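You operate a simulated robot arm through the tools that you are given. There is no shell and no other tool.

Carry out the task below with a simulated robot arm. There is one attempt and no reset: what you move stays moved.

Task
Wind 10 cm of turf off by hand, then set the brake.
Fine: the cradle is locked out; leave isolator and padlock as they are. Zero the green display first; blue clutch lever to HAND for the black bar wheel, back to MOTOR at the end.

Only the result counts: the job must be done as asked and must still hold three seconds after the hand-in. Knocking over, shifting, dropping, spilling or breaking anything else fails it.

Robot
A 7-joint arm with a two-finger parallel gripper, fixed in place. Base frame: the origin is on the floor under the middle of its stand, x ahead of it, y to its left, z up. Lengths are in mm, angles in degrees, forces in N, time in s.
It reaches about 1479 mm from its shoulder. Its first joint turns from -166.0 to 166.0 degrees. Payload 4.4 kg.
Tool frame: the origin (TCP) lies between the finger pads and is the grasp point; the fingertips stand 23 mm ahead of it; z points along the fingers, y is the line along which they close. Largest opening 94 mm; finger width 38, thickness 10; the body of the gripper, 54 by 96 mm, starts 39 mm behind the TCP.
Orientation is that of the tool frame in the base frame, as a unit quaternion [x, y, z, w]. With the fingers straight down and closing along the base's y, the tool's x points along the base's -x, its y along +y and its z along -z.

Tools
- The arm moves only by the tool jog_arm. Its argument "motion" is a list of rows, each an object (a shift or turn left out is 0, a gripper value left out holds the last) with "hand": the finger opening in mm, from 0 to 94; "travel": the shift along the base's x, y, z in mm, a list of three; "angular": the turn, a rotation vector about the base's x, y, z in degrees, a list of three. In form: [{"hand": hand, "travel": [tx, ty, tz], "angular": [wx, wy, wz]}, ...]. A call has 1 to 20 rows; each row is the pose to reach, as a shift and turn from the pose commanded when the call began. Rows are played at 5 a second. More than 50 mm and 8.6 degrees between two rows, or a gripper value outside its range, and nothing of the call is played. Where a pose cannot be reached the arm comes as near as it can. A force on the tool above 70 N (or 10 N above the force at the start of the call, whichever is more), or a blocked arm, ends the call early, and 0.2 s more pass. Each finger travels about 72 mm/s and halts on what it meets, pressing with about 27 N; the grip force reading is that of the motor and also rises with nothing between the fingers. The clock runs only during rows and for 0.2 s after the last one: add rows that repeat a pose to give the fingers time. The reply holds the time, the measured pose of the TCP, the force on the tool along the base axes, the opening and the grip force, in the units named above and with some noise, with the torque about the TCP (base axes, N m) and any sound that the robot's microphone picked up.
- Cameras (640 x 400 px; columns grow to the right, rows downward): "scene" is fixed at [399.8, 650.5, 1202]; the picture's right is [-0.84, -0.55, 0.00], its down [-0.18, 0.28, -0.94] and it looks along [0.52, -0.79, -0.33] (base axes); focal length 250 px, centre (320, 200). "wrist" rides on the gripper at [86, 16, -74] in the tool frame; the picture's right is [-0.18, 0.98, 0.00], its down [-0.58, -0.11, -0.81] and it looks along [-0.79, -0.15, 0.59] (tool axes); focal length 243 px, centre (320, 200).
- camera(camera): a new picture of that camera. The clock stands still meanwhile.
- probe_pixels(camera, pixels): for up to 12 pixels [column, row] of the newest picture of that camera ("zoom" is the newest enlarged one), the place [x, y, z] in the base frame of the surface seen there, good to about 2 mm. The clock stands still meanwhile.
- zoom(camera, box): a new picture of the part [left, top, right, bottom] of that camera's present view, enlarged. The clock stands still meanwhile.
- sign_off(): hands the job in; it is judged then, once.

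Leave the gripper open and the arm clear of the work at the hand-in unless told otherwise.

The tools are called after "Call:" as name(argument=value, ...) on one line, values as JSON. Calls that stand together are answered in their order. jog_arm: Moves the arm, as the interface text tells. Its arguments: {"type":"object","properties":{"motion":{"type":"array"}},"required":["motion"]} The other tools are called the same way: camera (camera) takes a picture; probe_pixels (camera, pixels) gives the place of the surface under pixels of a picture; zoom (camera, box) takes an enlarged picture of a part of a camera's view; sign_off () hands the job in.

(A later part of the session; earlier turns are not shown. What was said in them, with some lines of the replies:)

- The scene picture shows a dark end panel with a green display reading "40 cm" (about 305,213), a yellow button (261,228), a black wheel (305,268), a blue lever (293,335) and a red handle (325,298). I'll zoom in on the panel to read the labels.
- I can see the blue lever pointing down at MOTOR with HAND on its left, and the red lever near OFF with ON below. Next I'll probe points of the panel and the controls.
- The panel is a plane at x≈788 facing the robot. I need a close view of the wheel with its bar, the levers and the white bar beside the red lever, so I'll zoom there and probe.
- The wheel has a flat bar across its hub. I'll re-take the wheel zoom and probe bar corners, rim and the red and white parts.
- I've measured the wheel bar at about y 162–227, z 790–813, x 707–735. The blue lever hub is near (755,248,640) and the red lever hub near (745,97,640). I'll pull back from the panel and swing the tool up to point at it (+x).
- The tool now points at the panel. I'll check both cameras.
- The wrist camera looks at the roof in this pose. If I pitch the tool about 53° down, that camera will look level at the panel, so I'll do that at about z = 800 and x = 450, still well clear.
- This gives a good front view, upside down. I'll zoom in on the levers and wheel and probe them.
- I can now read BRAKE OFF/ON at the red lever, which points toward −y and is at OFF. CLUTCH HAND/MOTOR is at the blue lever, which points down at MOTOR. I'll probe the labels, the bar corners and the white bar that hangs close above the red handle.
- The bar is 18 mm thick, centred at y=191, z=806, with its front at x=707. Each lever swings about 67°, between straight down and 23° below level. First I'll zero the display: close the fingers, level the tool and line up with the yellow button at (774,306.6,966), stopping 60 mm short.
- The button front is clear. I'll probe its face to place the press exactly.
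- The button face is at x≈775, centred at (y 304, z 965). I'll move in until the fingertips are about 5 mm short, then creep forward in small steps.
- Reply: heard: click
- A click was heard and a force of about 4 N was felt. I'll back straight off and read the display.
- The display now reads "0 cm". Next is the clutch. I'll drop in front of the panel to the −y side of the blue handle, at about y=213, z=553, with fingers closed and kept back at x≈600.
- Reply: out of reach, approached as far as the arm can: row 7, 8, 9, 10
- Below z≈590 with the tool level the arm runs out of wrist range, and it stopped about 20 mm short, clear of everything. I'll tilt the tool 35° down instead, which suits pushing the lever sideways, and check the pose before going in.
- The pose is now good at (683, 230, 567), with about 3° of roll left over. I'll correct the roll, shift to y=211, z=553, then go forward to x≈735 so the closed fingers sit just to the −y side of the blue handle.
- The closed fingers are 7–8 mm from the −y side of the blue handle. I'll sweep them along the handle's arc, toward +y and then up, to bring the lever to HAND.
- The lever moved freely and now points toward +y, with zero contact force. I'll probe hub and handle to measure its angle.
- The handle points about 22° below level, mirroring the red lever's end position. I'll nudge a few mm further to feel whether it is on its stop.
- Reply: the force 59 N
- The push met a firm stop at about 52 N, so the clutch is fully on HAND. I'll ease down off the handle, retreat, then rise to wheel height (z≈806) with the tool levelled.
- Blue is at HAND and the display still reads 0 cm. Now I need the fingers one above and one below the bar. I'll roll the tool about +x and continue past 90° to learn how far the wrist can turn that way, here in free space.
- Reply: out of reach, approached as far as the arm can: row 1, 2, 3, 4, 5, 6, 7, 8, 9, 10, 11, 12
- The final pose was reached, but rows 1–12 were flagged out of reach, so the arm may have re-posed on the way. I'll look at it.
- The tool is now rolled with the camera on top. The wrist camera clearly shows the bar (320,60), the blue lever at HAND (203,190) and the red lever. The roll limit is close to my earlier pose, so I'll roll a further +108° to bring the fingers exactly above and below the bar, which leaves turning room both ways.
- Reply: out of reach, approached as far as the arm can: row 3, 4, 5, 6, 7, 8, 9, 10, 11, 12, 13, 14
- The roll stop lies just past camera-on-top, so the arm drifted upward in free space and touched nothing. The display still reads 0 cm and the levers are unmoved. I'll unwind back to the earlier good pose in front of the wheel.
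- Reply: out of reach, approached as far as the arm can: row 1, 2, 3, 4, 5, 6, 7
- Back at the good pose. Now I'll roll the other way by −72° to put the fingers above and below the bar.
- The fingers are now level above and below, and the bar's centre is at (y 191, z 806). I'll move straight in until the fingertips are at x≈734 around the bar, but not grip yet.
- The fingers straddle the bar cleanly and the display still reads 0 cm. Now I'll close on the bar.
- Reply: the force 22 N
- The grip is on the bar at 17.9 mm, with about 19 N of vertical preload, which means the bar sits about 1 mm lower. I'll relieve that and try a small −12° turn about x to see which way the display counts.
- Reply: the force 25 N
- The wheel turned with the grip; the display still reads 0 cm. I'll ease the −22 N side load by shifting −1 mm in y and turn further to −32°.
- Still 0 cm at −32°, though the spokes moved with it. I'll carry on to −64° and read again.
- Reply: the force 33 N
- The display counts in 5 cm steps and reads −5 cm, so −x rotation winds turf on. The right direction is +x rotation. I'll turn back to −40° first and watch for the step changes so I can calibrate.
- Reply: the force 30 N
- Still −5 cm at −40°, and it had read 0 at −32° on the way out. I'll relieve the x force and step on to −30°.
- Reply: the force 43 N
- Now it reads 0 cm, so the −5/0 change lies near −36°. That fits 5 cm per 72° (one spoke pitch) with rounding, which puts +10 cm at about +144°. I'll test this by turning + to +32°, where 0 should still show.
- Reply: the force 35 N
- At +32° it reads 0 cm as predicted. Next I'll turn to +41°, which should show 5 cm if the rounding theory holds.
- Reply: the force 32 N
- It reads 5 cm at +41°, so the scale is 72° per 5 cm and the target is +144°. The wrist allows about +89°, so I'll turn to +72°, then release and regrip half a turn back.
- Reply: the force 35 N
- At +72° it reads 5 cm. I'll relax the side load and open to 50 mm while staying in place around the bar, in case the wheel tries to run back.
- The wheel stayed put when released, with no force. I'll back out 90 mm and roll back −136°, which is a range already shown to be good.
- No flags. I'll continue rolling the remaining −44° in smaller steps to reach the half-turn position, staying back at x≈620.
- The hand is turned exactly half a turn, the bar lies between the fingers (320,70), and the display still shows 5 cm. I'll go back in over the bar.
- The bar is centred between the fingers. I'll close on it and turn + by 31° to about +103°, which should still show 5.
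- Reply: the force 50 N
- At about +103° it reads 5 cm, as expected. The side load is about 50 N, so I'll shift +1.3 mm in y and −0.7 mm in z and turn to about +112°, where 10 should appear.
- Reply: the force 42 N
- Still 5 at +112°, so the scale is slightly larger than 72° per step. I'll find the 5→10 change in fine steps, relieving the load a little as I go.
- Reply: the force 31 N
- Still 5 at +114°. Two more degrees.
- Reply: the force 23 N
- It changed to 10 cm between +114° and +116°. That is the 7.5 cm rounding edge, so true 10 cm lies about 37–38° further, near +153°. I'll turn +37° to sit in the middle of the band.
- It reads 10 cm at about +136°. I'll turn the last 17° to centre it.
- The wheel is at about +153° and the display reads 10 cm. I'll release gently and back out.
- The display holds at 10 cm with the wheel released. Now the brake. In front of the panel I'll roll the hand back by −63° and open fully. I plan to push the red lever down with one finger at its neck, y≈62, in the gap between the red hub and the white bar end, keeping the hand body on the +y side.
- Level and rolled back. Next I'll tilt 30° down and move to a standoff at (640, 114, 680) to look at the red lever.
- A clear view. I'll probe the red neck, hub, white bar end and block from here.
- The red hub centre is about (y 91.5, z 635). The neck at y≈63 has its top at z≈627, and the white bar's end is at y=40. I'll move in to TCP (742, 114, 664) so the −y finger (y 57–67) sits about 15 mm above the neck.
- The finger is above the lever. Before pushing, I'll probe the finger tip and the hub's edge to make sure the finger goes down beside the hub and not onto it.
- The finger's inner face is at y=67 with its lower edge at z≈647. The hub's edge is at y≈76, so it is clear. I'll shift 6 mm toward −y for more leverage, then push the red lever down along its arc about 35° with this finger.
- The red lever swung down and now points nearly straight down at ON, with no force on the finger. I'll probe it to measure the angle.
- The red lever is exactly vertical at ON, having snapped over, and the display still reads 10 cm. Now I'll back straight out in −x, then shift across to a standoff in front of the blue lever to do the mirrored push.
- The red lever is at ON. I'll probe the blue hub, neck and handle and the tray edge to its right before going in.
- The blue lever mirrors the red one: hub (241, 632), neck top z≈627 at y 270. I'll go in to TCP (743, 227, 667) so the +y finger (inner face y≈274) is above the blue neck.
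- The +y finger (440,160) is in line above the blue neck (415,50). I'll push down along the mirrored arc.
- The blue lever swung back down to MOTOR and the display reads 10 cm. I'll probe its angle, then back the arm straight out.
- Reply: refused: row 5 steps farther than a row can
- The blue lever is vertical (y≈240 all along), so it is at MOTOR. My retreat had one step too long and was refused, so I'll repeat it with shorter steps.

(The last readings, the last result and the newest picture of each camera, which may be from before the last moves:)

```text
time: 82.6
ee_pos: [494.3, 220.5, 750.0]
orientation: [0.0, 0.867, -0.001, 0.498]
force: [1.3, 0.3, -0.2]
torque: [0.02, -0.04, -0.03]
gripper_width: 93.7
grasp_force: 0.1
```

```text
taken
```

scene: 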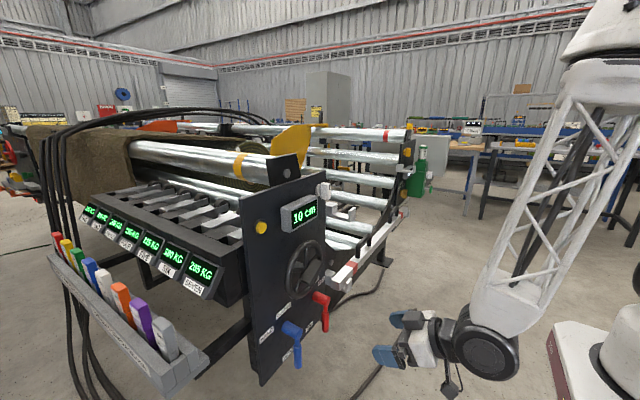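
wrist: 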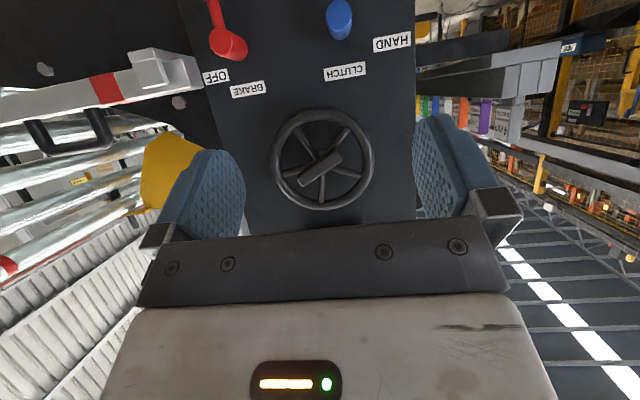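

The arm is clear with the gripper open. I'll hold still for about 3 s and take one last close look at the display and both levers.

Call:
jog_arm(motion=[{"hand": 94}, {"hand": 94}, {"hand": 94}, {"hand": 94}, {"hand": 94}, {"hand": 94}, {"hand": 94}, {"hand": 94}, {"hand": 94}, {"hand": 94}, {"hand": 94}, {"hand": 94}, {"hand": 94}, {"hand": 94}, {"hand": 94}])

Call:
zoom(camera="scene", box=[230, 170, 360, 390])

Call:
zoom(camera="scene", box=[290, 160, 420, 240])

```text
time: 85.8
ee_pos: [494.1, 219.7, 750.1]
orientation: [0.0, 0.867, -0.002, 0.499]
force: [0.6, 0.6, 0.7]
torque: [0.01, 0.02, 0.02]
gripper_width: 93.8
grasp_force: 0.0
```

```text
1.82 times, centred on (295, 280) of scene
```

zoom: 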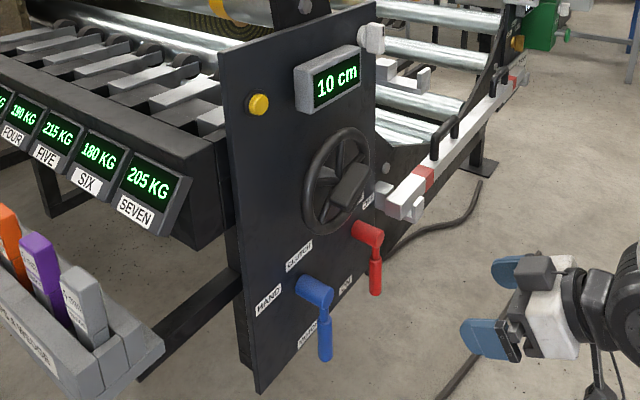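

```text
4.92 times, centred on (355, 200) of scene
```

zoom: 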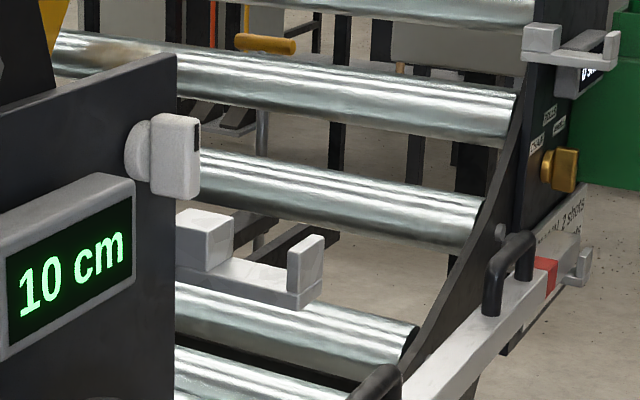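

After the hold the display still shows 10 cm. The red brake lever is vertical at ON and the blue clutch lever is vertical at MOTOR. Everything else in view looks the same as at the start, and I went nowhere near the isolator or padlock. The arm is clear with the gripper open, so I'm handing in.

Call:
sign_off()

```text
The job is handed in.
```

I wound 10 cm of turf off by hand and set the brake, then handed the job in. I don't have the verdict.

- **Display:** I zeroed it with the yellow button, and it read 10 cm after a 3-second hold just before hand-in. It only shows 5 cm steps, so I set the wheel to the middle of the 10 cm band.
- **Wheel:** my first test turn went the wrong way and wound about 5 cm of turf on. I turned it back before winding off, so the 10 cm counts from the zero point.
- **Brake:** the red lever is at ON.
- **Clutch:** the blue lever went to HAND for the winding and is back at MOTOR.
- **Isolator and padlock:** I left both alone.
- **Surroundings:** nothing else appeared to move. The arm finished clear of the machine with the gripper open.
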